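You operate a simulated robot arm through the tools that you are given. There is no shell and no other tool.

The job below is to be done with a simulated robot arm. You get a single attempt, and the scene is never put back.

## Task
The relief valve lifts too late: set it to lift at 1.8 bar.
Fine: white lever stays shut; brown knob free, low regulator up till the red pin lifts, orange knob till the low display shows 1.8 bar, brown knob tight, regulator down to 1.0 bar.

Only the result counts: the job must be done as asked and must still hold three seconds after the hand-in. Knocking over, shifting, dropping, spilling or breaking anything else fails it.

## Robot
A 7-joint arm with a two-finger parallel gripper, fixed in place. Base frame: the origin is on the floor under the middle of its stand, x ahead of it, y to its left, z up. Units: m, degrees, N and s.
With the tool pointing down near the work surface it reaches from about 0.24 to 0.7 m from the base axis. Its first joint turns from -143.0 to 143.0 degrees. Payload 3 kg.
Tool frame: the origin (TCP) lies between the finger pads and is the grasp point; the fingertips stand 0.03 m ahead of it; z points along the fingers, y is the line along which they close. The gripper opens to 0.094 m. The fingers are 0.028 m wide and 0.01 m thick; the gripper's body (0.05 by 0.096 m) begins 0.055 m behind the TCP.
Orientation is that of the tool frame in the base frame, as a unit quaternion [w, x, y, z]. With the fingers straight down and closing along the base's y, the tool's x points along the base's -x, its y along +y and its z along -z.

## Interface
- The arm moves only by the tool apply_moves. Its argument "targets" is text: rows parted by semicolons, each of 7 numbers parted by spaces: the shift along the tool's x, y, z in m, then the turn, a rotation vector about the tool's x, y, z in rad, then the finger opening in m, from 0 to 0.094. In form: dx dy dz wx wy wz grip; .... A call has 1 to 20 rows; each row is the pose to reach, as a shift and turn from the pose commanded when the call began, along the tool's axes at that moment. A row lasts 0.2 s, in which the tool goes at most 0.05 m and 8.6 degrees; a call with a longer step from one row to the next is refused whole, and so is a gripper value outside its range. Where a pose cannot be reached the arm comes as near as it can. A force on the tool above 50 N (or 10 N above the force at the start of the call, whichever is more), or a blocked arm, ends the call early, and 0.2 s more pass. The fingers move at their own pace (about 0.045 m/s each) and stop on an object; they squeeze with about 44 N. The grip force told is the motor's: it shows also when the fingers shut on nothing. Time passes only in rows, and 0.2 s behind the last, so rows that repeat a pose let the fingers close. The reply holds the time, the measured pose of the TCP, the force on the tool along the base axes, the opening and the grip force, in the units named above and with some noise, with the torque about the TCP (base axes, N m) and any sound that the robot's microphone picked up.
- Cameras (640 x 400 px; columns grow to the right, rows downward): "scene" is fixed at [0.4002, 0.5009, 1.7504]; the picture's right is [-1.00, 0.08, 0.00], its down [0.03, 0.35, -0.94] and it looks along [-0.08, -0.93, -0.35] (base axes); focal length 317 px, centre (320, 200). "wrist" rides on the gripper at [0.076, 0.014, -0.102] in the tool frame; the picture's right is [-0.18, 0.98, 0.00], its down [-0.75, -0.14, -0.64] and it looks along [-0.63, -0.12, 0.77] (tool axes); focal length 243 px, centre (320, 200). There is no depth. A picture from a camera that has moved, and an enlarged one, comes with that camera's place and axes in the base frame and with its lens.
- grab_frame(camera): a new picture of that camera. No time passes.
- slide_trunk(by): moves the trunk up (or, below 0, down) by that many m; the arm rides with it, the base frame stays. It gives what a move gives, with no picture.
- inspect(camera, box): a new picture of the part [left, top, right, bottom] of that camera's present view, enlarged. No time passes.
- job_done(): hands the job in; it is judged then, once.

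Places have to be worked out from the pictures, the camera data and where the tool is seen. Open the gripper and draw the arm clear of the work before you hand the job in, unless the task says otherwise.

The tools are called after "Request:" as name(argument=value, ...) on one line, values as JSON. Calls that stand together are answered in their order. apply_moves: Moves the arm, as the interface text tells. Its arguments: {"type":"object","properties":{"targets":{"type":"string"}},"required":["targets"]} The other tools are called the same way: slide_trunk (by) moves the trunk up or down; grab_frame (camera) takes a picture; inspect (camera, box) takes an enlarged picture of a part of a camera's view; job_done () hands the job in.

At the start:

```text
time_s: 0.0
tcp_pos: [0.0694, -0.3872, 1.5549]
orientation: [0.0, 0.0, 1.0, 0.002]
ft_force: [0.1, 0.1, 0.0]
torque: [0.0, 0.05, 0.02]
gripper_width: 0.0942
finger_force: 0.0
trunk travel left (down, up): [-0.3, 0.09]
```

scene: 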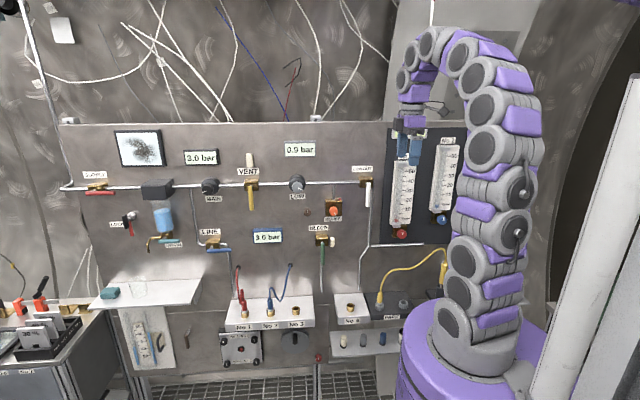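
wrist: 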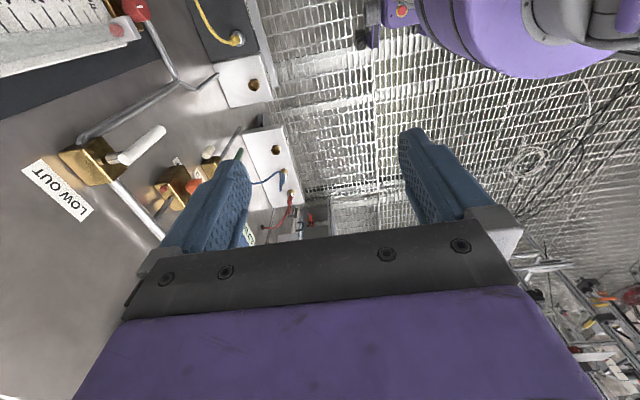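

I'll look closer at the panel first, enlarging the middle and the low-pressure area of the scene view.

Request:
inspect(camera="scene", box=[260, 130, 400, 260])

Request:
inspect(camera="scene", box=[60, 120, 280, 260])

Request:
inspect(camera="scene", box=[300, 180, 370, 250])

```text
3.08 times, centred on (330, 195) of scene
camera zoom: at [0.4002, 0.5009, 1.7504], right [-1.0, 0.08, 0.0], down [0.03, 0.35, -0.94], along [-0.08, -0.93, -0.35], focal length 974 px, centre (289, 215)
```

zoom: 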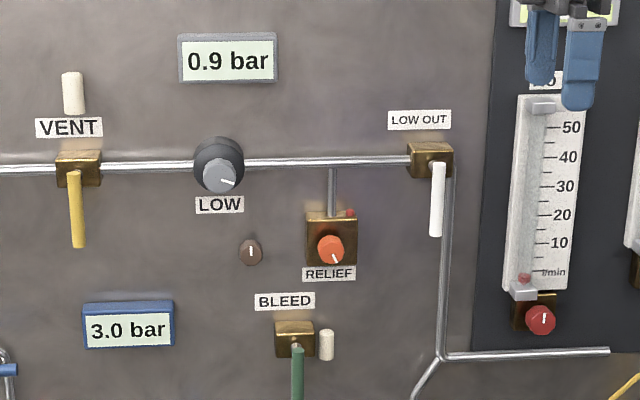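

```text
2.86 times, centred on (170, 190) of scene
camera zoom: at [0.4002, 0.5009, 1.7504], right [-1.0, 0.08, 0.0], down [0.03, 0.35, -0.94], along [-0.08, -0.93, -0.35], focal length 904 px, centre (749, 229)
```

zoom: 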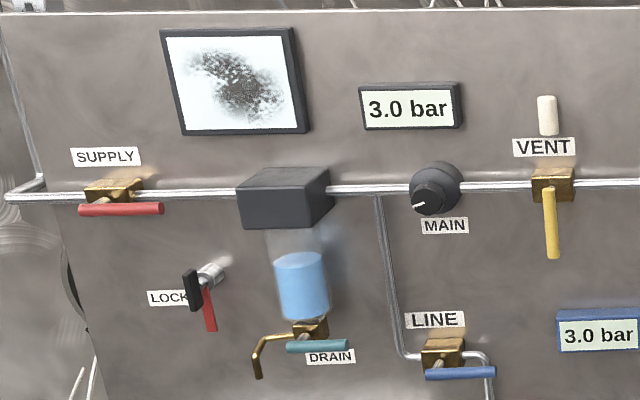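

```text
5.71 times, centred on (335, 215) of scene
camera zoom: at [0.4002, 0.5009, 1.7504], right [-1.0, 0.08, 0.0], down [0.03, 0.35, -0.94], along [-0.08, -0.93, -0.35], focal length 1809 px, centre (234, 114)
```

zoom: 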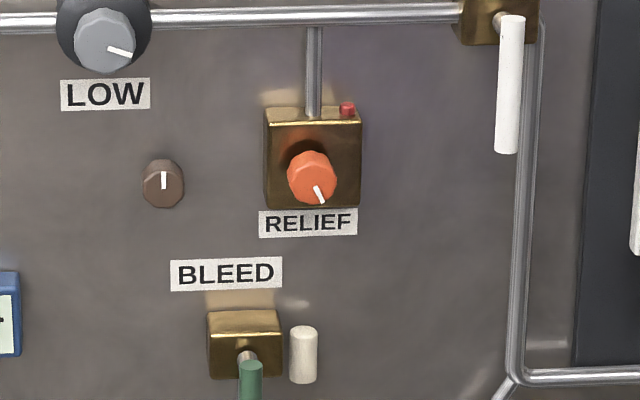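

The picture gives the LOW OUT valve at about (0.11, -0.70, 1.37), and the panel face near y≈-0.74. The relief knob should be near (0.24, -0.70, 1.25), the brown knob near (0.35, -0.70, 1.25) and the LOW regulator near (0.39, -0.70, 1.37). I'll swing the tool gradually to point along -y, staying well clear of the panel.

Request:
apply_moves(targets="-0.02 -0.003 0.01 0.13 0 0 0.094; -0.04 -0.006 0.02 0.26 0 0 0.094; -0.06 -0.01 0.03 0.39 0 0 0.094; -0.08 -0.014 0.045 0.52 0 0 0.094; -0.10 -0.02 0.06 0.65 0 0 0.094; -0.12 -0.026 0.075 0.78 0 0 0.094")

```text
time_s: 1.4
tcp_pos: [0.1913, -0.4099, 1.4806]
orientation: [0.0, -0.001, 0.925, -0.381]
ft_force: [0.0, -0.2, 0.3]
torque: [0.0, 0.01, 0.0]
gripper_width: 0.0942
finger_force: 0.1
trunk travel left (down, up): [-0.3, 0.09]
```

The tool is half-way turned and follows well; I'll finish the turn to point along -y at about (0.30, -0.45, 1.40).

Request:
apply_moves(targets="-0.018 0.005 0.014 0.13 0 0 0.094; -0.036 0.009 0.028 0.26 0 0 0.094; -0.054 0.014 0.042 0.39 0 0 0.094; -0.072 0.019 0.056 0.52 0 0 0.094; -0.09 0.023 0.07 0.65 0 0 0.094; -0.11 0.028 0.085 0.7908 0 0 0.094")

Request:
grab_frame(camera="scene")

Request:
grab_frame(camera="wrist")

```text
time_s: 2.8
tcp_pos: [0.3119, -0.4346, 1.4108]
orientation: [0.068, -0.04, 0.809, -0.583]
ft_force: [0.0, 0.3, 0.6]
torque: [0.01, 0.03, -0.02]
gripper_width: 0.0939
finger_force: 0.1
out of reach, approached as far as the arm can: row 4, 5, 6
trunk travel left (down, up): [-0.3, 0.09]
```

```text
taken
```

scene: 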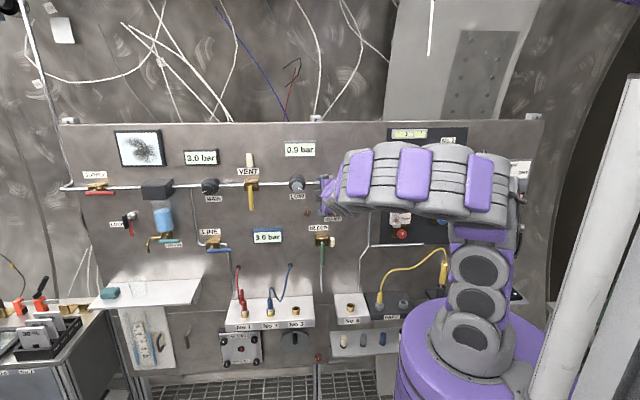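

```text
taken
camera wrist: at [0.2203, -0.3442, 1.4248], right [0.2, 0.34, -0.92], down [0.64, 0.67, 0.38], along [0.74, -0.67, -0.08], focal length 243 px, centre (320, 200)
```

wrist: 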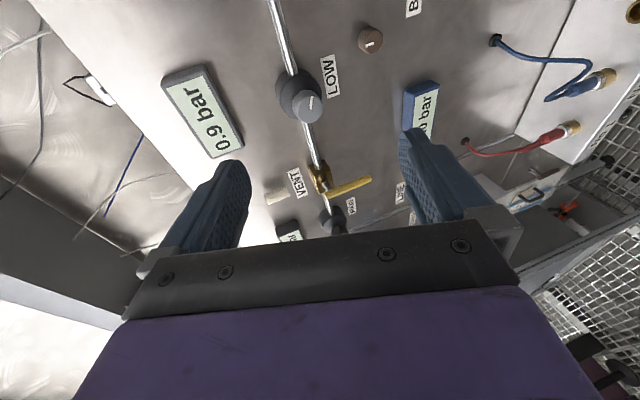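

The last rows ran into a limit because the wrist was too close to the shoulder. Pushing a little toward the panel should free it, so I'll move 0.1 m along the tool axis (fingertips still about 0.1 m short of the knobs) and check the pose.

Request:
apply_moves(targets="0 0 0.025 0 0 0 0.094; 0 0 0.05 0 0 0 0.094; 0 0 0.075 0 0 0 0.094; 0 0 0.1 0 0 0 0.094; 0 0 0.1 0 0 0 0.094")

```text
time_s: 4.0
tcp_pos: [0.3204, -0.5277, 1.3803]
orientation: [0.069, -0.038, 0.809, -0.583]
ft_force: [-0.7, -0.6, 0.7]
torque: [0.0, 0.03, 0.01]
gripper_width: 0.094
finger_force: 0.0
trunk travel left (down, up): [-0.3, 0.09]
```

The move was reached exactly, at (0.320, -0.528, 1.380). Now I'll correct the orientation so the fingers point straight along -y.

Request:
apply_moves(targets="-0.0065 0.001 0.0066 0.0803 0.038 -0.011 0.094; -0.013 0.002 0.0133 0.1607 0.0761 -0.022 0.094; -0.0195 0.003 0.02 0.241 0.1142 -0.033 0.094; -0.026 0.0037 0.0266 0.3214 0.1522 -0.044 0.094; -0.026 0.0037 0.0266 0.3214 0.1522 -0.044 0.094")

Request:
grab_frame(camera="wrist")

Request:
grab_frame(camera="scene")

```text
time_s: 5.2
tcp_pos: [0.3521, -0.5499, 1.3714]
orientation: [0.0, 0.0, -0.706, 0.708]
ft_force: [-0.9, 0.5, 0.8]
torque: [0.01, 0.01, 0.01]
gripper_width: 0.0937
finger_force: 0.0
trunk travel left (down, up): [-0.3, 0.09]
```

```text
taken
camera wrist: at [0.2761, -0.4464, 1.3563], right [0.18, 0.0, -0.98], down [0.75, 0.64, 0.14], along [0.63, -0.77, 0.12], focal length 243 px, centre (320, 200)
```

wrist: 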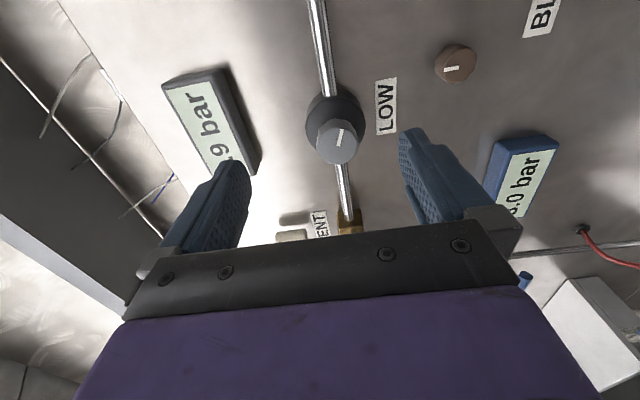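

```text
taken
```

scene: 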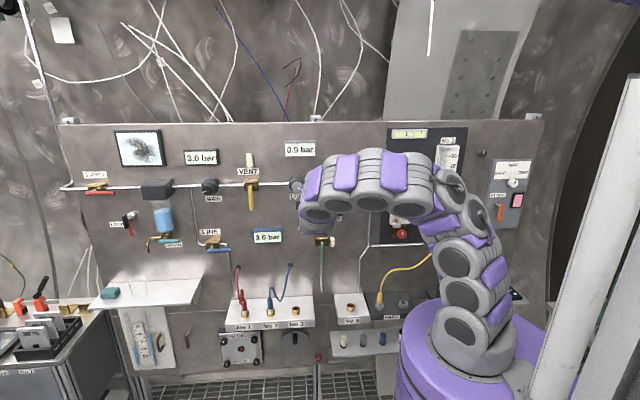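

The tool now points straight along -y. From both cameras I get the LOW knob front at about (0.387, -0.666, 1.361), the brown knob front at (0.348, -0.708, 1.240) and the panel at y≈-0.742. I'll enlarge the brown knob in the wrist view before moving.

Request:
inspect(camera="wrist", box=[280, 20, 500, 180])

Request:
inspect(camera="scene", box=[270, 135, 350, 255])

```text
2.50 times, centred on (390, 100) of wrist
camera zoom: at [0.2761, -0.4464, 1.3563], right [0.18, 0.0, -0.98], down [0.75, 0.64, 0.14], along [0.63, -0.77, 0.12], focal length 606 px, centre (145, 450)
```

zoom: 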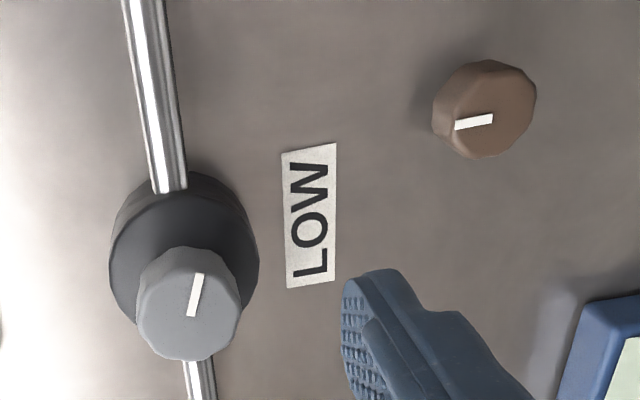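

```text
3.33 times, centred on (310, 195) of scene
camera zoom: at [0.4002, 0.5009, 1.7504], right [-1.0, 0.08, 0.0], down [0.03, 0.35, -0.94], along [-0.08, -0.93, -0.35], focal length 1055 px, centre (353, 217)
```

zoom: 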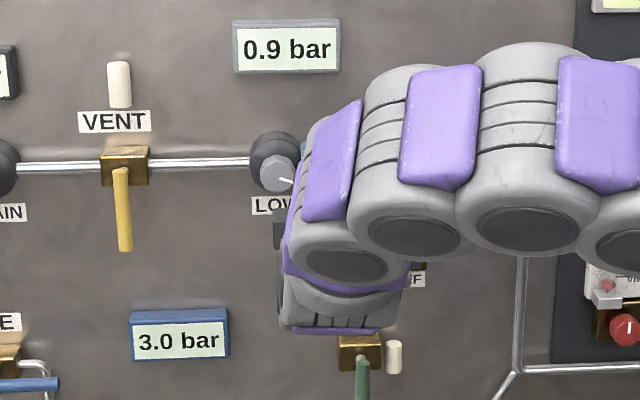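

The brown knob's face is about 30 mm across with its pointer at 12 o'clock. I'll lower the tool to its height and stop some way in front of it, to refine its position with the wrist camera.

Request:
apply_moves(targets="0.001 0.033 0 0 0 0 0.094; 0.002 0.066 0 0 0 0 0.094; 0.003 0.1 0 0 0 0 0.094; 0.004 0.133 0 0 0 0 0.094; 0.004 0.133 0.03 0 0 0 0.094; 0.004 0.133 0.06 0 0 0 0.094; 0.004 0.133 0.06 0 0 0 0.094")

Request:
grab_frame(camera="wrist")

Request:
grab_frame(camera="scene")

```text
time_s: 6.8
tcp_pos: [0.3493, -0.6095, 1.2373]
orientation: [0.0, 0.0, -0.707, 0.708]
ft_force: [-0.3, 0.7, 0.1]
torque: [-0.03, -0.01, -0.03]
gripper_width: 0.0941
finger_force: 0.1
trunk travel left (down, up): [-0.3, 0.09]
```

```text
taken
camera wrist: at [0.273, -0.5057, 1.2228], right [0.18, 0.0, -0.98], down [0.75, 0.64, 0.14], along [0.63, -0.77, 0.12], focal length 243 px, centre (320, 200)
```

wrist: 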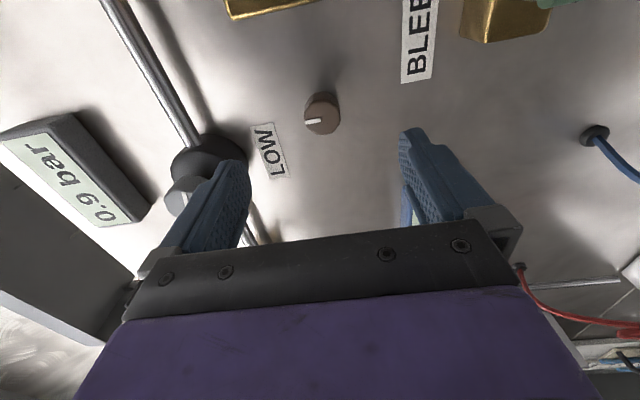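

```text
taken
```

scene: 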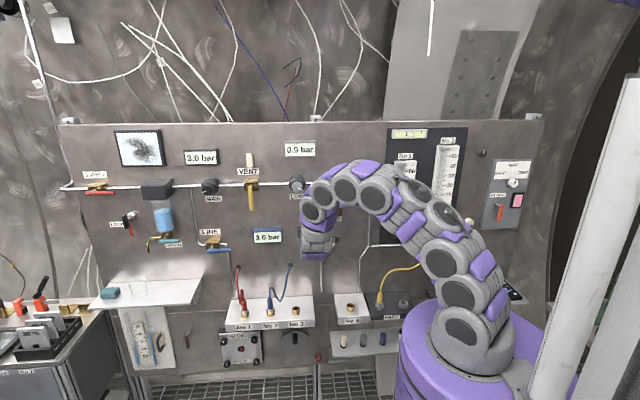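

Request:
inspect(camera="wrist", box=[240, 60, 420, 180])

```text
3.33 times, centred on (330, 120) of wrist
camera zoom: at [0.273, -0.5057, 1.2228], right [0.18, 0.0, -0.98], down [0.75, 0.64, 0.14], along [0.63, -0.77, 0.12], focal length 809 px, centre (287, 467)
```

zoom: 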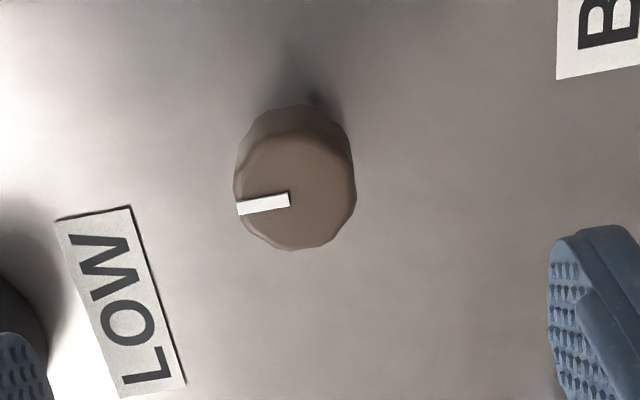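

The knob face sits within about 2 mm of the tool axis. To loosen it (counter-clockwise) with good range I'll pre-twist the gripper about +50° clockwise, still in front of the knob.

Request:
apply_moves(targets="0 0.001 0 0 0 0.145 0.07; 0 0.001 0 0 0 0.29 0.07; 0 0.001 0 0 0 0.435 0.07; 0 0.001 0 0 0 0.58 0.07; 0 0.001 0 0 0 0.725 0.07; 0 0.001 0 0 0 0.87 0.07; 0 0.001 0 0 0 0.87 0.07")

Request:
grab_frame(camera="wrist")

```text
time_s: 8.4
tcp_pos: [0.3496, -0.6097, 1.2355]
orientation: [-0.299, -0.298, -0.641, 0.642]
ft_force: [0.2, 0.2, 0.3]
torque: [0.02, -0.01, 0.02]
gripper_width: 0.0702
finger_force: 0.1
trunk travel left (down, up): [-0.3, 0.09]
```

```text
taken
camera wrist: at [0.3112, -0.506, 1.1687], right [0.87, 0.0, -0.49], down [0.38, 0.64, 0.67], along [0.32, -0.77, 0.56], focal length 243 px, centre (320, 200)
```

wrist: 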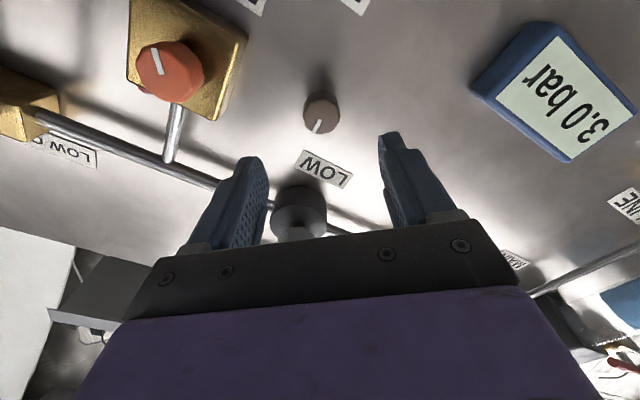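

The twist reached fine. I'll enlarge the knob from this second angle; comparing both angles separates camera bias from true offset.

Request:
inspect(camera="wrist", box=[240, 60, 420, 180])

```text
3.33 times, centred on (330, 120) of wrist
camera zoom: at [0.3112, -0.506, 1.1687], right [0.87, 0.0, -0.49], down [0.38, 0.64, 0.67], along [0.32, -0.77, 0.56], focal length 809 px, centre (287, 467)
```

zoom: 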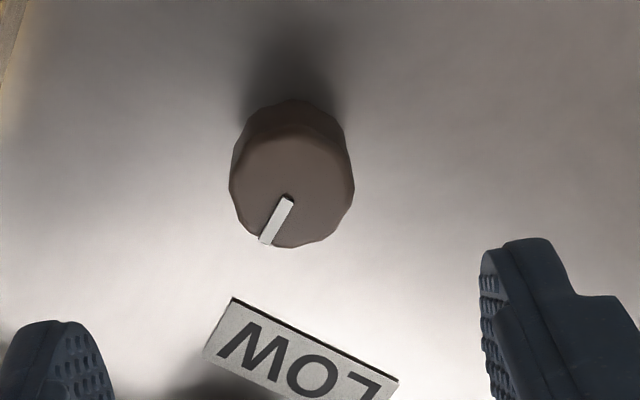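

The knob's offset is small (about 1–2 mm in x), and the apparent rest is camera bias. I'll approach so the fingertips straddle the knob about 10 mm short of the panel, then close.

Request:
apply_moves(targets="-0.0008 0.0009 0.03 0 0 0 0.07; -0.0008 0.0009 0.06 0 0 0 0.07; -0.0008 0.0009 0.078 0 0 0 0.07; -0.0008 0.0009 0.088 0 0 0 0.07; -0.0008 0.0009 0.088 0 0 0 0.07")

Request:
grab_frame(camera="wrist")

```text
time_s: 9.6
tcp_pos: [0.35, -0.6962, 1.2373]
orientation: [0.298, 0.298, 0.641, -0.641]
ft_force: [-0.3, -0.5, -0.1]
torque: [-0.01, 0.03, 0.0]
gripper_width: 0.0699
finger_force: 0.0
trunk travel left (down, up): [-0.3, 0.09]
```

```text
taken
camera wrist: at [0.3116, -0.5931, 1.1696], right [0.87, 0.0, -0.49], down [0.38, 0.64, 0.67], along [0.32, -0.77, 0.56], focal length 243 px, centre (320, 200)
```

wrist: 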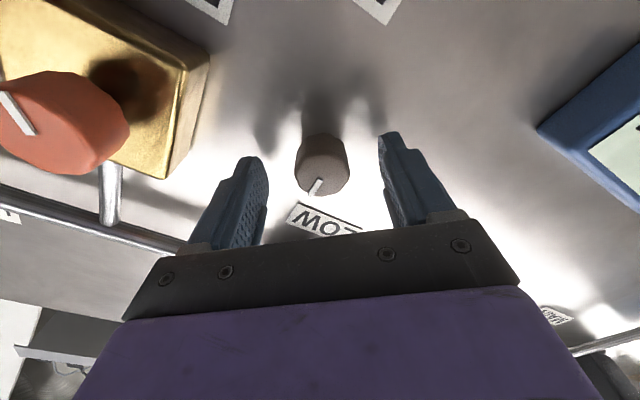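

The knob sits centred between the fingers with no contact force. Now I close on it.

Request:
apply_moves(targets="0 0 0 0 0 0 0.04; 0 0 0 0 0 0 0.025; 0 0 0 0 0 0 0.02; 0 0 0 0 0 0 0.02; 0 0 0 0 0 0 0.02")

Request:
inspect(camera="scene", box=[260, 130, 400, 260])

```text
time_s: 10.8
tcp_pos: [0.3509, -0.6967, 1.2363]
orientation: [0.298, 0.297, 0.642, -0.641]
ft_force: [4.5, 2.3, -7.0]
torque: [-0.34, 0.03, -0.1]
gripper_width: 0.0316
finger_force: 45.3
trunk travel left (down, up): [-0.3, 0.09]
```

```text
3.08 times, centred on (330, 195) of scene
camera zoom: at [0.4002, 0.5009, 1.7504], right [-1.0, 0.08, 0.0], down [0.03, 0.35, -0.94], along [-0.08, -0.93, -0.35], focal length 974 px, centre (289, 215)
```

zoom: 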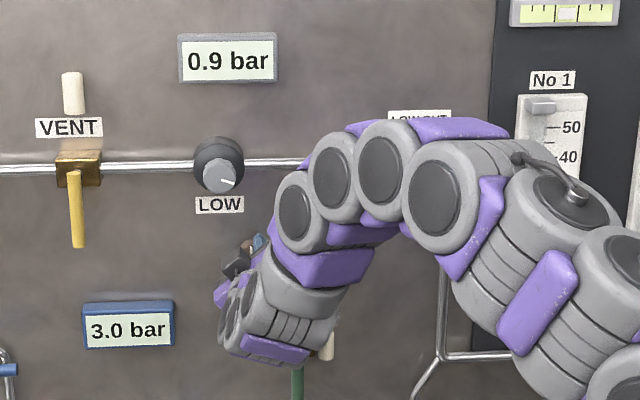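

The grip is good (31.6 mm wide, small side force). I'll turn counter-clockwise about 25° first and watch the torque.

Request:
apply_moves(targets="0 0 0 0 0 -0.11 0.02; 0 0 0 0 0 -0.22 0.02; 0 0 0 0 0 -0.33 0.02; 0 0 0 0 0 -0.44 0.02; 0 0 0 0 0 -0.44 0.02")

Request:
grab_frame(camera="wrist")

```text
time_s: 12.0
tcp_pos: [0.3513, -0.6961, 1.2362]
orientation: [0.15, 0.15, 0.691, -0.691]
ft_force: [10.4, 3.9, -11.8]
torque: [-0.28, -0.27, 0.27]
gripper_width: 0.0317
finger_force: 41.0
trunk travel left (down, up): [-0.3, 0.09]
```

```text
taken
camera wrist: at [0.2877, -0.5938, 1.1914], right [0.57, 0.0, -0.82], down [0.63, 0.64, 0.44], along [0.53, -0.77, 0.37], focal length 243 px, centre (320, 200)
```

wrist: 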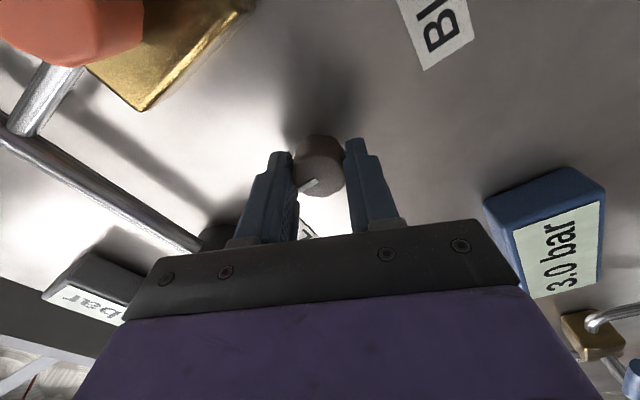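

I'll enlarge the wrist view to check whether the knob turned with the fingers or slipped.

Request:
inspect(camera="wrist", box=[270, 110, 390, 230])

```text
3.33 times, centred on (330, 170) of wrist
camera zoom: at [0.2877, -0.5938, 1.1914], right [0.57, 0.0, -0.82], down [0.63, 0.64, 0.44], along [0.53, -0.77, 0.37], focal length 809 px, centre (287, 300)
```

zoom: 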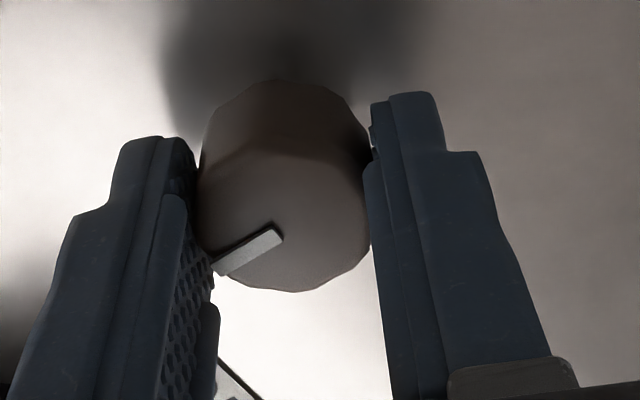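

The pointer still points straight up (I compute 12 o'clock from the picture), so the fingers slipped about 25° around it. I'll turn in small steps and read the torque to learn how tight it is.

Request:
apply_moves(targets="0 0 0 0 0 -0.05 0.0")

Request:
apply_moves(targets="0 0 0 0 0 -0.05 0.0")

Request:
apply_moves(targets="0 0 0 0 0 -0.1 0.0")

Request:
inspect(camera="wrist", box=[270, 110, 390, 230])

```text
time_s: 12.4
tcp_pos: [0.3507, -0.6979, 1.235]
orientation: [0.132, 0.132, 0.695, -0.694]
ft_force: [12.4, 4.2, -12.7]
torque: [0.17, -0.57, 0.25]
gripper_width: 0.0316
finger_force: 45.2
trunk travel left (down, up): [-0.3, 0.09]
```

```text
time_s: 12.8
tcp_pos: [0.3529, -0.6972, 1.2354]
orientation: [0.115, 0.116, 0.698, -0.697]
ft_force: [12.1, 4.1, -13.5]
torque: [0.21, -0.51, 0.16]
gripper_width: 0.0316
finger_force: 45.1
trunk travel left (down, up): [-0.3, 0.09]
```

```text
time_s: 13.2
tcp_pos: [0.3508, -0.697, 1.2353]
orientation: [0.08, 0.08, 0.703, -0.702]
ft_force: [9.2, 5.8, -16.3]
torque: [0.22, -0.28, 0.37]
gripper_width: 0.0317
finger_force: 45.0
trunk travel left (down, up): [-0.3, 0.09]
```

```text
3.33 times, centred on (330, 170) of wrist
camera zoom: at [0.2792, -0.5941, 1.2044], right [0.4, 0.0, -0.92], down [0.7, 0.64, 0.31], along [0.59, -0.77, 0.26], focal length 809 px, centre (287, 300)
```

zoom: 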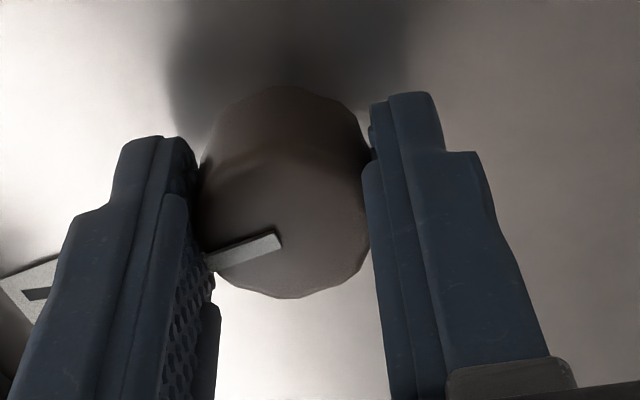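

The knob resists about 0.5 N m counter-clockwise and the pads slip. The side force says the knob centre is a bit lower and further in +x than the tool; I'll re-centre by 1–2 mm and try the clockwise direction gently for comparison.

Request:
apply_moves(targets="-0.0006 0.0017 0 0 0 0 0.0; -0.0006 0.0017 0 0 0 0 0.0")

Request:
apply_moves(targets="0 0 0 0 0 0.06 0.0")

Request:
apply_moves(targets="0 0 0 0 0 0.06 0.0")

Request:
apply_moves(targets="0 0 0 0 0 0.08 0.0")

Request:
inspect(camera="wrist", box=[270, 110, 390, 230])

```text
time_s: 13.8
tcp_pos: [0.35, -0.6977, 1.2351]
orientation: [-0.081, -0.082, -0.702, 0.703]
ft_force: [4.5, 1.2, -6.1]
torque: [0.28, 0.0, 0.16]
gripper_width: 0.0313
finger_force: 44.8
trunk travel left (down, up): [-0.3, 0.09]
```

```text
time_s: 14.2
tcp_pos: [0.3503, -0.6982, 1.2341]
orientation: [-0.101, -0.102, -0.699, 0.7]
ft_force: [1.1, 1.1, -4.2]
torque: [0.15, -0.01, -0.05]
gripper_width: 0.0312
finger_force: 45.1
trunk travel left (down, up): [-0.3, 0.09]
```

```text
time_s: 14.6
tcp_pos: [0.3503, -0.6973, 1.2353]
orientation: [-0.123, -0.123, -0.695, 0.697]
ft_force: [3.3, 2.4, -1.8]
torque: [0.44, -0.01, -1.04]
gripper_width: 0.0313
finger_force: 45.2
trunk travel left (down, up): [-0.3, 0.09]
```

```text
time_s: 15.0
tcp_pos: [0.35, -0.698, 1.2358]
orientation: [-0.151, -0.152, -0.69, 0.691]
ft_force: [-2.4, 0.1, -0.8]
torque: [0.32, 0.01, -0.06]
gripper_width: 0.031
finger_force: 45.0
trunk travel left (down, up): [-0.3, 0.09]
```

```text
3.33 times, centred on (330, 170) of wrist
camera zoom: at [0.287, -0.5942, 1.1904], right [0.58, 0.0, -0.82], down [0.63, 0.64, 0.44], along [0.52, -0.77, 0.37], focal length 809 px, centre (287, 300)
```

zoom: 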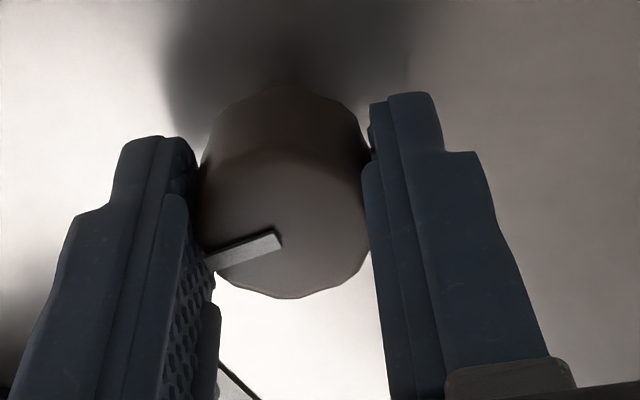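

The picture shows the knob kept its place between the fingers, so it turned clockwise about 11° almost freely: the counter-clockwise side is a hard stop. I'll keep turning clockwise and watch for where it stiffens.

Request:
apply_moves(targets="0 0 0 0 0 0.1 0.0; 0 0 0 0 0 0.2 0.0; 0 0 0 0 0 0.3 0.0; 0 0 0 0 0 0.4 0.0")

Request:
apply_moves(targets="0 0 0 0 0 0.1 0.0; 0 0 0 0 0 0.2 0.0; 0 0 0 0 0 0.3 0.0; 0 0 0 0 0 0.4 0.0")

Request:
grab_frame(camera="wrist")

Request:
inspect(camera="scene", box=[260, 130, 400, 260])

```text
time_s: 16.0
tcp_pos: [0.3504, -0.697, 1.2357]
orientation: [-0.286, -0.286, -0.647, 0.647]
ft_force: [-3.5, 0.8, 1.8]
torque: [0.8, 0.0, -0.69]
gripper_width: 0.0313
finger_force: 45.0
trunk travel left (down, up): [-0.3, 0.09]
```

```text
time_s: 17.0
tcp_pos: [0.3501, -0.6981, 1.2359]
orientation: [-0.409, -0.408, -0.577, 0.577]
ft_force: [-2.4, -2.3, 1.1]
torque: [0.14, 0.0, -0.31]
gripper_width: 0.0311
finger_force: 44.8
trunk travel left (down, up): [-0.3, 0.09]
```

```text
taken
camera wrist: at [0.3383, -0.5942, 1.1586], right [0.99, 0.0, -0.15], down [0.12, 0.64, 0.76], along [0.1, -0.77, 0.64], focal length 243 px, centre (320, 200)
```

wrist: 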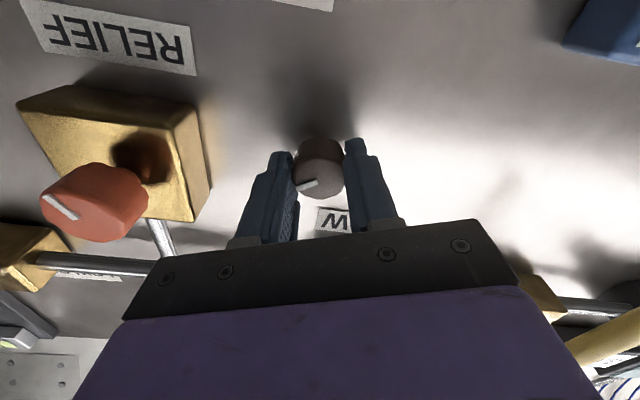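

```text
3.08 times, centred on (330, 195) of scene
camera zoom: at [0.4002, 0.5009, 1.7504], right [-1.0, 0.08, 0.0], down [0.03, 0.35, -0.94], along [-0.08, -0.93, -0.35], focal length 974 px, centre (289, 215)
```

zoom: 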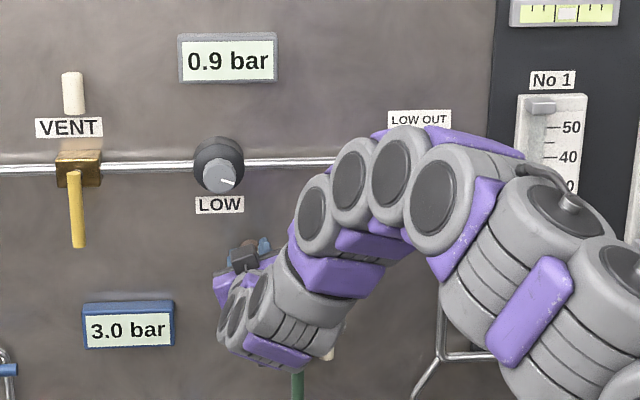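

Still no resistance after 57° clockwise. I'll continue further to find the other end of its travel.

Request:
apply_moves(targets="0 0 0 0 0 0.1 0.0; 0 0 0 0 0 0.2 0.0; 0 0 0 0 0 0.3 0.0; 0 0 0 0 0 0.4 0.0")

Request:
apply_moves(targets="0 0 0 0 0 0.1 0.0; 0 0 0 0 0 0.2 0.0; 0 0 0 0 0 0.3 0.0; 0 0 0 0 0 0.4 0.0")

Request:
grab_frame(camera="wrist")

```text
time_s: 18.0
tcp_pos: [0.3499, -0.6969, 1.2346]
orientation: [0.514, 0.516, 0.484, -0.485]
ft_force: [-5.9, -1.7, -3.0]
torque: [-0.56, 0.01, -0.13]
gripper_width: 0.0312
finger_force: 45.1
trunk travel left (down, up): [-0.3, 0.09]
```

```text
time_s: 19.0
tcp_pos: [0.3512, -0.6973, 1.2344]
orientation: [0.601, 0.601, 0.372, -0.372]
ft_force: [-7.3, -1.8, -0.9]
torque: [0.37, 0.45, 0.12]
gripper_width: 0.032
finger_force: 45.1
trunk travel left (down, up): [-0.3, 0.09]
```

```text
taken
camera wrist: at [0.3971, -0.594, 1.1729], right [0.8, 0.0, 0.6], down [-0.46, 0.64, 0.61], along [-0.39, -0.77, 0.51], focal length 243 px, centre (320, 200)
```

wrist: 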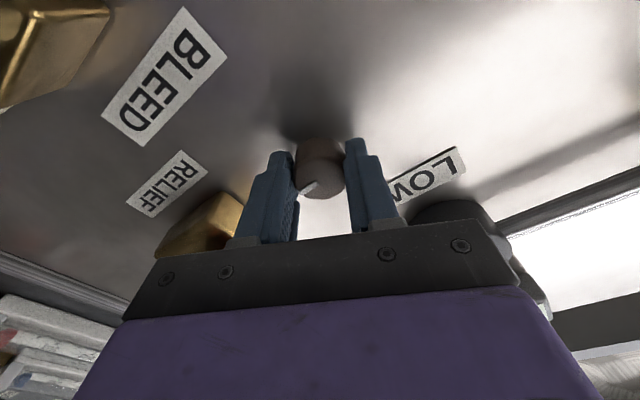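

Torque jumped to 0.45 N m, so there is a clockwise stop too. I'll enlarge to read the knob's pointer angle here.

Request:
inspect(camera="wrist", box=[270, 110, 390, 230])

```text
3.33 times, centred on (330, 170) of wrist
camera zoom: at [0.3971, -0.594, 1.1729], right [0.8, 0.0, 0.6], down [-0.46, 0.64, 0.61], along [-0.39, -0.77, 0.51], focal length 809 px, centre (287, 300)
```

zoom: 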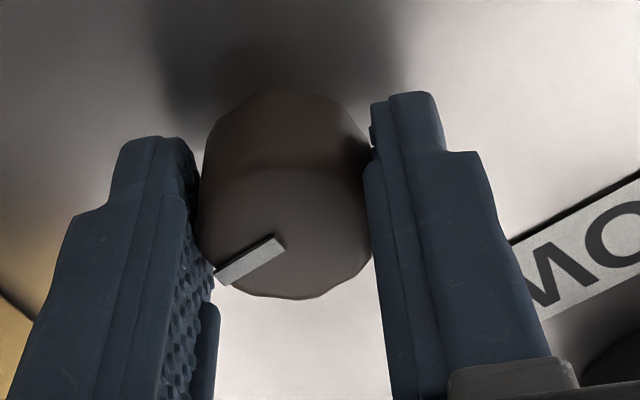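

The pointer now points at 3 o'clock, so this knob has a 90° travel between two stops (12 o'clock and 3 o'clock), and it started at 12. I'll leave it at 3 o'clock, taking that as free and testing it later on the orange knob. Next I'll release, back off, untwist and move in front of the LOW regulator.

Request:
apply_moves(targets="0 0 0 0 0 0 0.07; 0 0 0 0 0 0 0.07; 0 0 0 0 0 0 0.07; 0 0 -0.04 0 0 0 0.07; 0 0 -0.08 0 0 0 0.07; 0 0 -0.12 0 0 0 0.08; -0.0075 0.0069 -0.12 0 0 -0.145 0.08; -0.015 0.0137 -0.12 0 0 -0.29 0.08; -0.0225 0.0206 -0.12 0 0 -0.435 0.08; -0.03 0.0274 -0.12 0 0 -0.58 0.08; -0.0375 0.0343 -0.12 0 0 -0.725 0.08; -0.045 0.0412 -0.12 0 0 -0.87 0.08; -0.0525 0.048 -0.12 0 0 -1.015 0.08; -0.06 0.0549 -0.12 0 0 -1.16 0.08; -0.0675 0.0618 -0.12 0 0 -1.305 0.08; -0.075 0.0686 -0.12 0 0 -1.45 0.08; -0.0825 0.0755 -0.12 0 0 -1.595 0.08; -0.09 0.0823 -0.12 0 0 -1.74 0.08; -0.0975 0.0892 -0.12 0 0 -1.885 0.08; -0.0975 0.0892 -0.12 0 0 -2.03 0.08")

Request:
grab_frame(camera="wrist")

Request:
inspect(camera="scene", box=[260, 130, 400, 260])

```text
time_s: 23.2
tcp_pos: [0.3875, -0.5774, 1.3615]
orientation: [0.001, 0.001, -0.707, 0.707]
ft_force: [0.9, 0.5, -0.3]
torque: [-0.02, 0.0, 0.05]
gripper_width: 0.0802
finger_force: 0.2
trunk travel left (down, up): [-0.3, 0.09]
```

```text
taken
camera wrist: at [0.3116, -0.4734, 1.3476], right [0.18, 0.0, -0.98], down [0.75, 0.64, 0.14], along [0.63, -0.77, 0.12], focal length 243 px, centre (320, 200)
```

wrist: 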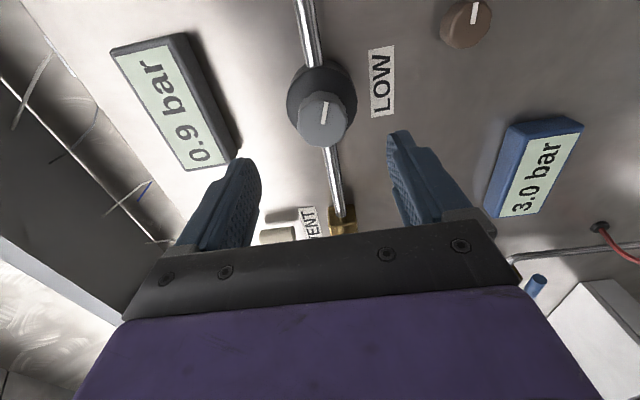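

```text
3.08 times, centred on (330, 195) of scene
camera zoom: at [0.4002, 0.5009, 1.7504], right [-1.0, 0.08, 0.0], down [0.03, 0.35, -0.94], along [-0.08, -0.93, -0.35], focal length 974 px, centre (289, 215)
```

zoom: 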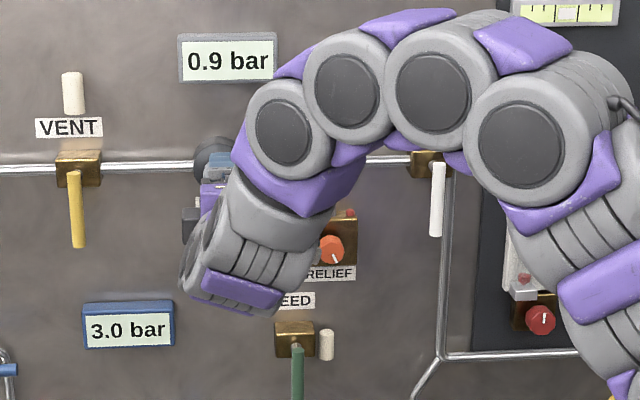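

The 0.9 bar display and the relief's red pin are both visible from the scene camera here. I'll enlarge the LOW knob to centre on it.

Request:
inspect(camera="wrist", box=[250, 40, 410, 170])

```text
3.08 times, centred on (330, 105) of wrist
camera zoom: at [0.3116, -0.4734, 1.3476], right [0.18, 0.0, -0.98], down [0.75, 0.64, 0.14], along [0.63, -0.77, 0.12], focal length 746 px, centre (289, 492)
```

zoom: 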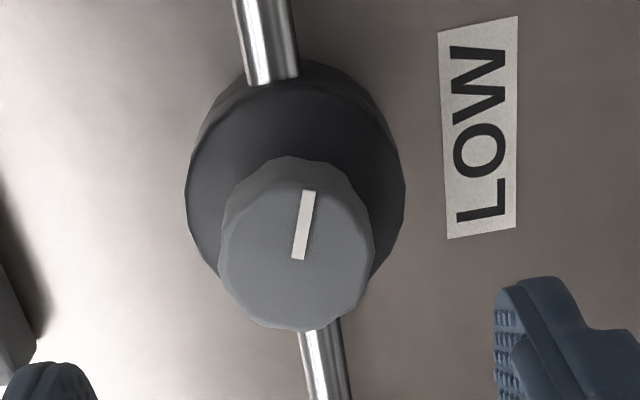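

The LOW knob (about 41 mm across, front at y≈-0.666, about 20 mm deep) is centred on the tool axis. I'll pre-twist about -45°, move in so the tips reach y≈-0.681, and close on it.

Request:
apply_moves(targets="0 0 0 0 0 -0.14 0.075; 0 0 0 0 0 -0.28 0.075; 0 0 0 0 0 -0.42 0.075; 0 0 0 0 0 -0.56 0.075; 0 0 0 0 0 -0.7 0.075; 0 0 0 0 0 -0.8 0.075; 0 0 0.03 0 0 -0.8 0.075; 0 0 0.055 0 0 -0.8 0.075; 0 0 0.074 0 0 -0.8 0.075; 0 0 0.074 0 0 -0.8 0.075; 0 0 0.074 0 0 -0.8 0.05; 0 0 0.074 0 0 -0.8 0.03; 0 0 0.074 0 0 -0.8 0.0; 0 0 0.074 0 0 -0.8 0.0")

Request:
grab_frame(camera="wrist")

Request:
inspect(camera="scene", box=[260, 130, 400, 260])

```text
time_s: 26.2
tcp_pos: [0.3885, -0.6487, 1.3617]
orientation: [0.276, 0.275, -0.651, 0.652]
ft_force: [4.2, 3.1, 6.7]
torque: [0.3, -0.06, -0.06]
gripper_width: 0.0414
finger_force: 45.5
trunk travel left (down, up): [-0.3, 0.09]
```

```text
taken
camera wrist: at [0.3251, -0.546, 1.4065], right [-0.58, 0.0, -0.82], down [0.63, 0.64, -0.44], along [0.53, -0.77, -0.37], focal length 243 px, centre (320, 200)
```

wrist: 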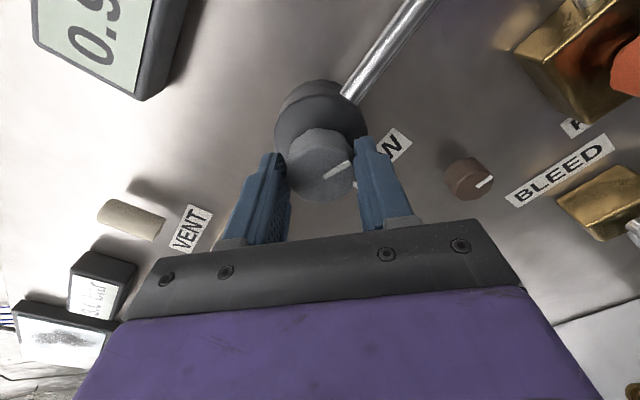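

```text
3.08 times, centred on (330, 195) of scene
camera zoom: at [0.4002, 0.5009, 1.7504], right [-1.0, 0.08, 0.0], down [0.03, 0.35, -0.94], along [-0.08, -0.93, -0.35], focal length 974 px, centre (289, 215)
```

zoom: 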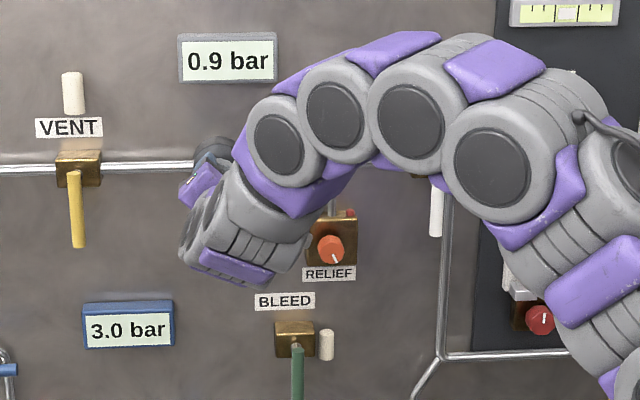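

I have hold of the LOW knob (41.4 mm), with the display and red pin in view. I'll turn clockwise about 17° and read the display.

Request:
apply_moves(targets="0 0 0 0 0 0.1 0.0; 0 0 0 0 0 0.2 0.0; 0 0 0 0 0 0.3 0.0; 0 0 0 0 0 0.3 0.0")

Request:
inspect(camera="scene", box=[260, 130, 400, 260])

```text
time_s: 27.2
tcp_pos: [0.3881, -0.6495, 1.3613]
orientation: [0.176, 0.174, -0.685, 0.685]
ft_force: [4.1, 5.7, -0.8]
torque: [-0.22, 0.02, -0.73]
gripper_width: 0.0415
finger_force: 44.5
trunk travel left (down, up): [-0.3, 0.09]
```

```text
3.08 times, centred on (330, 195) of scene
camera zoom: at [0.4002, 0.5009, 1.7504], right [-1.0, 0.08, 0.0], down [0.03, 0.35, -0.94], along [-0.08, -0.93, -0.35], focal length 974 px, centre (289, 215)
```

zoom: 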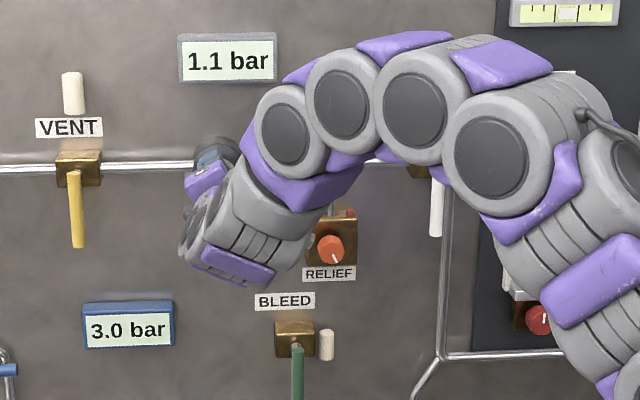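

The display rose from 0.9 to 1.1 bar, so clockwise raises the pressure at roughly 0.2 bar per 17°. I'll continue in bigger steps and watch the display and red pin.

Request:
apply_moves(targets="0 0 0 0 0 0.1 0.0; 0 0 0 0 0 0.2 0.0; 0 0 0 0 0 0.3 0.0; 0 0 0 0 0 0.4 0.0; 0 0 0 0 0 0.5 0.0; 0 0 0 0 0 0.6 0.0; 0 0 0 0 0 0.6 0.0")

Request:
inspect(camera="scene", box=[260, 130, 400, 260])

```text
time_s: 28.8
tcp_pos: [0.3872, -0.6497, 1.3592]
orientation: [0.036, 0.035, 0.708, -0.705]
ft_force: [-7.0, 22.7, -35.1]
torque: [0.71, 0.09, 0.76]
gripper_width: 0.0415
finger_force: 45.2
trunk travel left (down, up): [-0.3, 0.09]
```

```text
3.08 times, centred on (330, 195) of scene
camera zoom: at [0.4002, 0.5009, 1.7504], right [-1.0, 0.08, 0.0], down [0.03, 0.35, -0.94], along [-0.08, -0.93, -0.35], focal length 974 px, centre (289, 215)
```

zoom: 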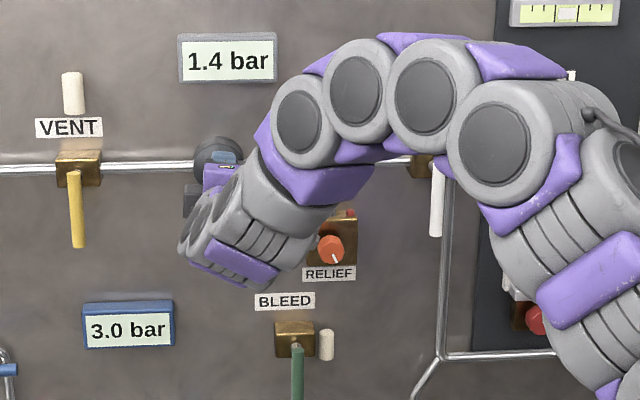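

The display is at 1.4 bar, but a side force of about 35 N built up: the grip is about 2 mm off the knob's axis. I'll open, shift the tool about 1.4 mm in +x and down, back off 2 mm, and re-close.

Request:
apply_moves(targets="0 0 0 0 0 0 0.06; 0 0 0 0 0 0 0.06; -0.001 0.0015 -0.002 0 0 0 0.06; -0.001 0.0015 -0.002 0 0 0 0.06; -0.001 0.0015 -0.002 0 0 0 0.045; -0.001 0.0015 -0.002 0 0 0 0.02; -0.001 0.0015 -0.002 0 0 0 0.0; -0.001 0.0015 -0.002 0 0 0 0.0")

Request:
inspect(camera="wrist", box=[260, 80, 400, 220])

Request:
inspect(camera="scene", box=[260, 130, 400, 260])

```text
time_s: 30.6
tcp_pos: [0.3891, -0.6483, 1.3604]
orientation: [0.035, 0.035, 0.707, -0.705]
ft_force: [-1.5, 8.2, -11.9]
torque: [-0.16, -0.03, 0.03]
gripper_width: 0.0416
finger_force: 44.8
trunk travel left (down, up): [-0.3, 0.09]
```

```text
2.86 times, centred on (330, 150) of wrist
camera zoom: at [0.3149, -0.5454, 1.3387], right [0.28, 0.0, -0.96], down [0.74, 0.64, 0.22], along [0.62, -0.77, 0.18], focal length 693 px, centre (291, 343)
```

zoom: 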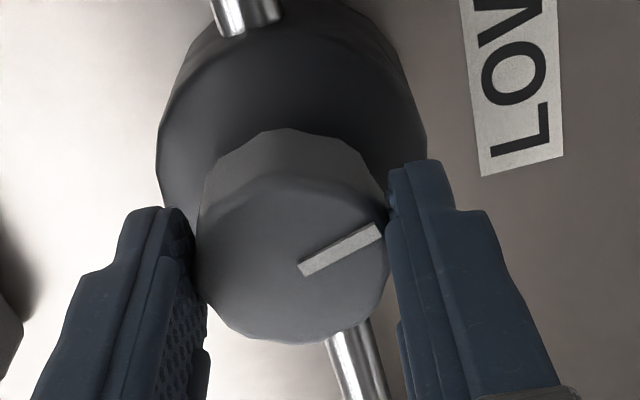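

```text
3.08 times, centred on (330, 195) of scene
camera zoom: at [0.4002, 0.5009, 1.7504], right [-1.0, 0.08, 0.0], down [0.03, 0.35, -0.94], along [-0.08, -0.93, -0.35], focal length 974 px, centre (289, 215)
```

zoom: 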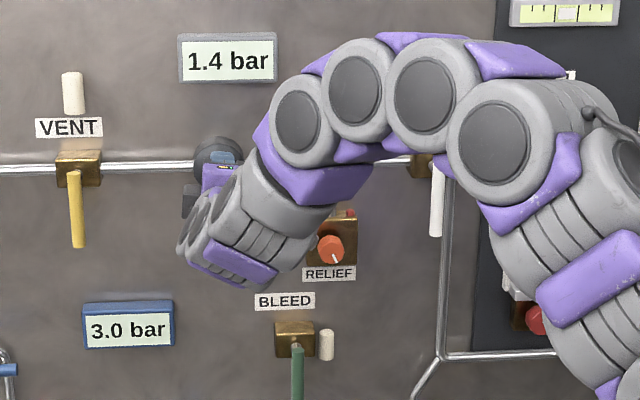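

The side force dropped to 12 N; the centre is still about 0.6 mm lower. I'll correct that and keep turning clockwise, reading the display.

Request:
apply_moves(targets="0 0.0007 0 0 0 0 0.0; 0 0.0007 0 0 0 0.12 0.0; 0 0.0007 0 0 0 0.24 0.0; 0 0.0007 0 0 0 0.36 0.0; 0 0.0007 0 0 0 0.48 0.0; 0 0.0007 0 0 0 0.48 0.0")

Request:
inspect(camera="scene", box=[260, 130, 400, 260])

```text
time_s: 32.0
tcp_pos: [0.3905, -0.6493, 1.359]
orientation: [-0.203, -0.203, -0.677, 0.678]
ft_force: [-1.4, 9.8, -13.9]
torque: [0.74, -0.01, -0.29]
gripper_width: 0.0418
finger_force: 45.3
trunk travel left (down, up): [-0.3, 0.09]
```

```text
3.08 times, centred on (330, 195) of scene
camera zoom: at [0.4002, 0.5009, 1.7504], right [-1.0, 0.08, 0.0], down [0.03, 0.35, -0.94], along [-0.08, -0.93, -0.35], focal length 974 px, centre (289, 215)
```

zoom: 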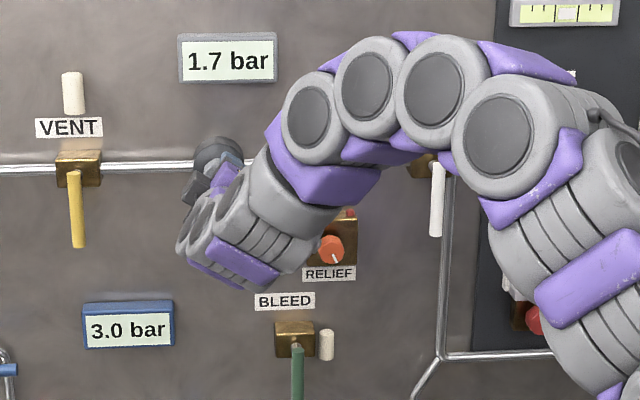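

The display shows 1.7 bar with the pin still down, so I'll keep turning clockwise.

Request:
apply_moves(targets="0 0.0003 0 0 0 0.12 0.0; 0 0.0003 0 0 0 0.24 0.0; 0 0.0003 0 0 0 0.36 0.0; 0 0.0003 0 0 0 0.48 0.0; 0 0.0003 0 0 0 0.6 0.0; 0 0.0003 0 0 0 0.6 0.0")

Request:
inspect(camera="scene", box=[260, 130, 400, 260])

```text
time_s: 33.4
tcp_pos: [0.3903, -0.6482, 1.3595]
orientation: [-0.394, -0.393, -0.587, 0.587]
ft_force: [1.3, 10.3, -12.2]
torque: [1.03, 0.0, -0.46]
gripper_width: 0.0417
finger_force: 45.2
trunk travel left (down, up): [-0.3, 0.09]
```

```text
3.08 times, centred on (330, 195) of scene
camera zoom: at [0.4002, 0.5009, 1.7504], right [-1.0, 0.08, 0.0], down [0.03, 0.35, -0.94], along [-0.08, -0.93, -0.35], focal length 974 px, centre (289, 215)
```

zoom: 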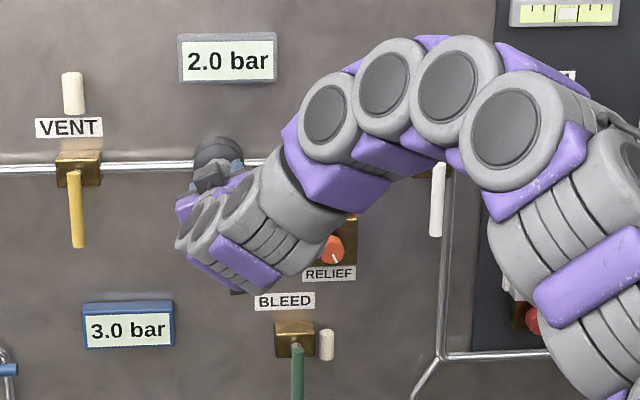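

The display is at 2.0 bar and the arm now covers the pin, but the display plateau and sounds will tell. I'll continue another 23° at a time.

Request:
apply_moves(targets="0 0.0003 0 0 0 0.1 0.0; 0 0.0003 0 0 0 0.2 0.0; 0 0.0003 0 0 0 0.3 0.0; 0 0.0003 0 0 0 0.4 0.0; 0 0.0003 0 0 0 0.4 0.0")

Request:
inspect(camera="scene", box=[260, 130, 400, 260])

```text
time_s: 34.6
tcp_pos: [0.39, -0.6501, 1.3592]
orientation: [0.503, 0.502, 0.498, -0.498]
ft_force: [6.1, 6.7, -6.2]
torque: [0.45, 0.0, -0.12]
gripper_width: 0.0416
finger_force: 45.1
trunk travel left (down, up): [-0.3, 0.09]
```

```text
3.08 times, centred on (330, 195) of scene
camera zoom: at [0.4002, 0.5009, 1.7504], right [-1.0, 0.08, 0.0], down [0.03, 0.35, -0.94], along [-0.08, -0.93, -0.35], focal length 974 px, centre (289, 215)
```

zoom: 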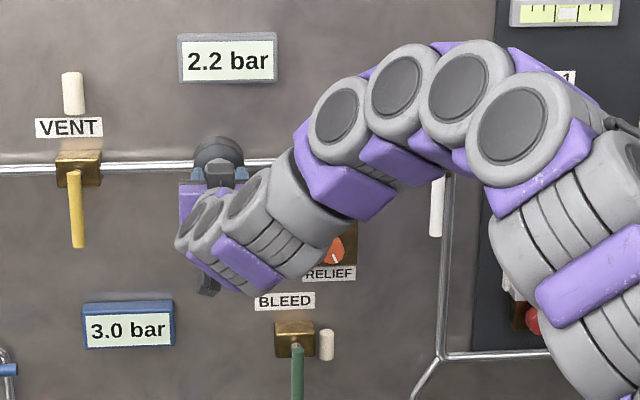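

The display is now 2.2 bar with no sound yet; I'll turn another 23°.

Request:
apply_moves(targets="0 0 0 0 0 0.1 0.0; 0 0 0 0 0 0.2 0.0; 0 0 0 0 0 0.3 0.0; 0 0 0 0 0 0.4 0.0; 0 0 0 0 0 0.4 0.0")

Request:
inspect(camera="scene", box=[260, 130, 400, 260])

```text
time_s: 35.8
tcp_pos: [0.3918, -0.6496, 1.3587]
orientation: [0.591, 0.591, 0.387, -0.388]
ft_force: [5.2, 7.0, -2.5]
torque: [-0.07, 0.0, -0.44]
gripper_width: 0.0412
finger_force: 45.5
trunk travel left (down, up): [-0.3, 0.09]
```

```text
3.08 times, centred on (330, 195) of scene
camera zoom: at [0.4002, 0.5009, 1.7504], right [-1.0, 0.08, 0.0], down [0.03, 0.35, -0.94], along [-0.08, -0.93, -0.35], focal length 974 px, centre (289, 215)
```

zoom: 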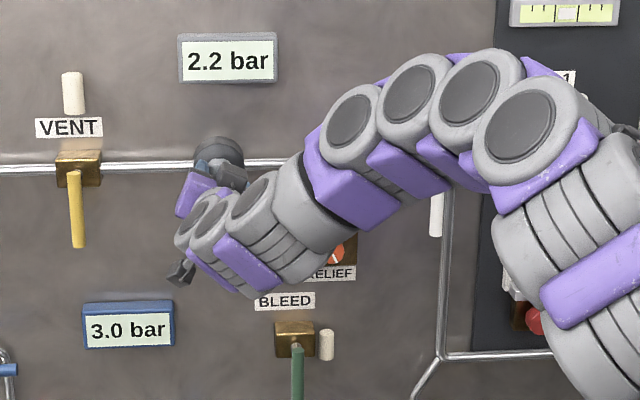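

The display held at 2.2 bar although the knob turned on freely, so the relief is lifting at about 2.2. I'll check the pin with the wrist camera.

Request:
grab_frame(camera="wrist")

```text
taken
camera wrist: at [0.434, -0.5455, 1.2953], right [0.83, 0.0, 0.56], down [-0.43, 0.64, 0.63], along [-0.36, -0.77, 0.53], focal length 243 px, centre (320, 200)
```

wrist: 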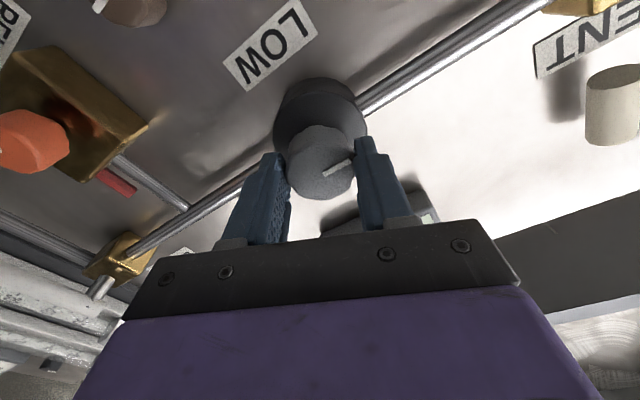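

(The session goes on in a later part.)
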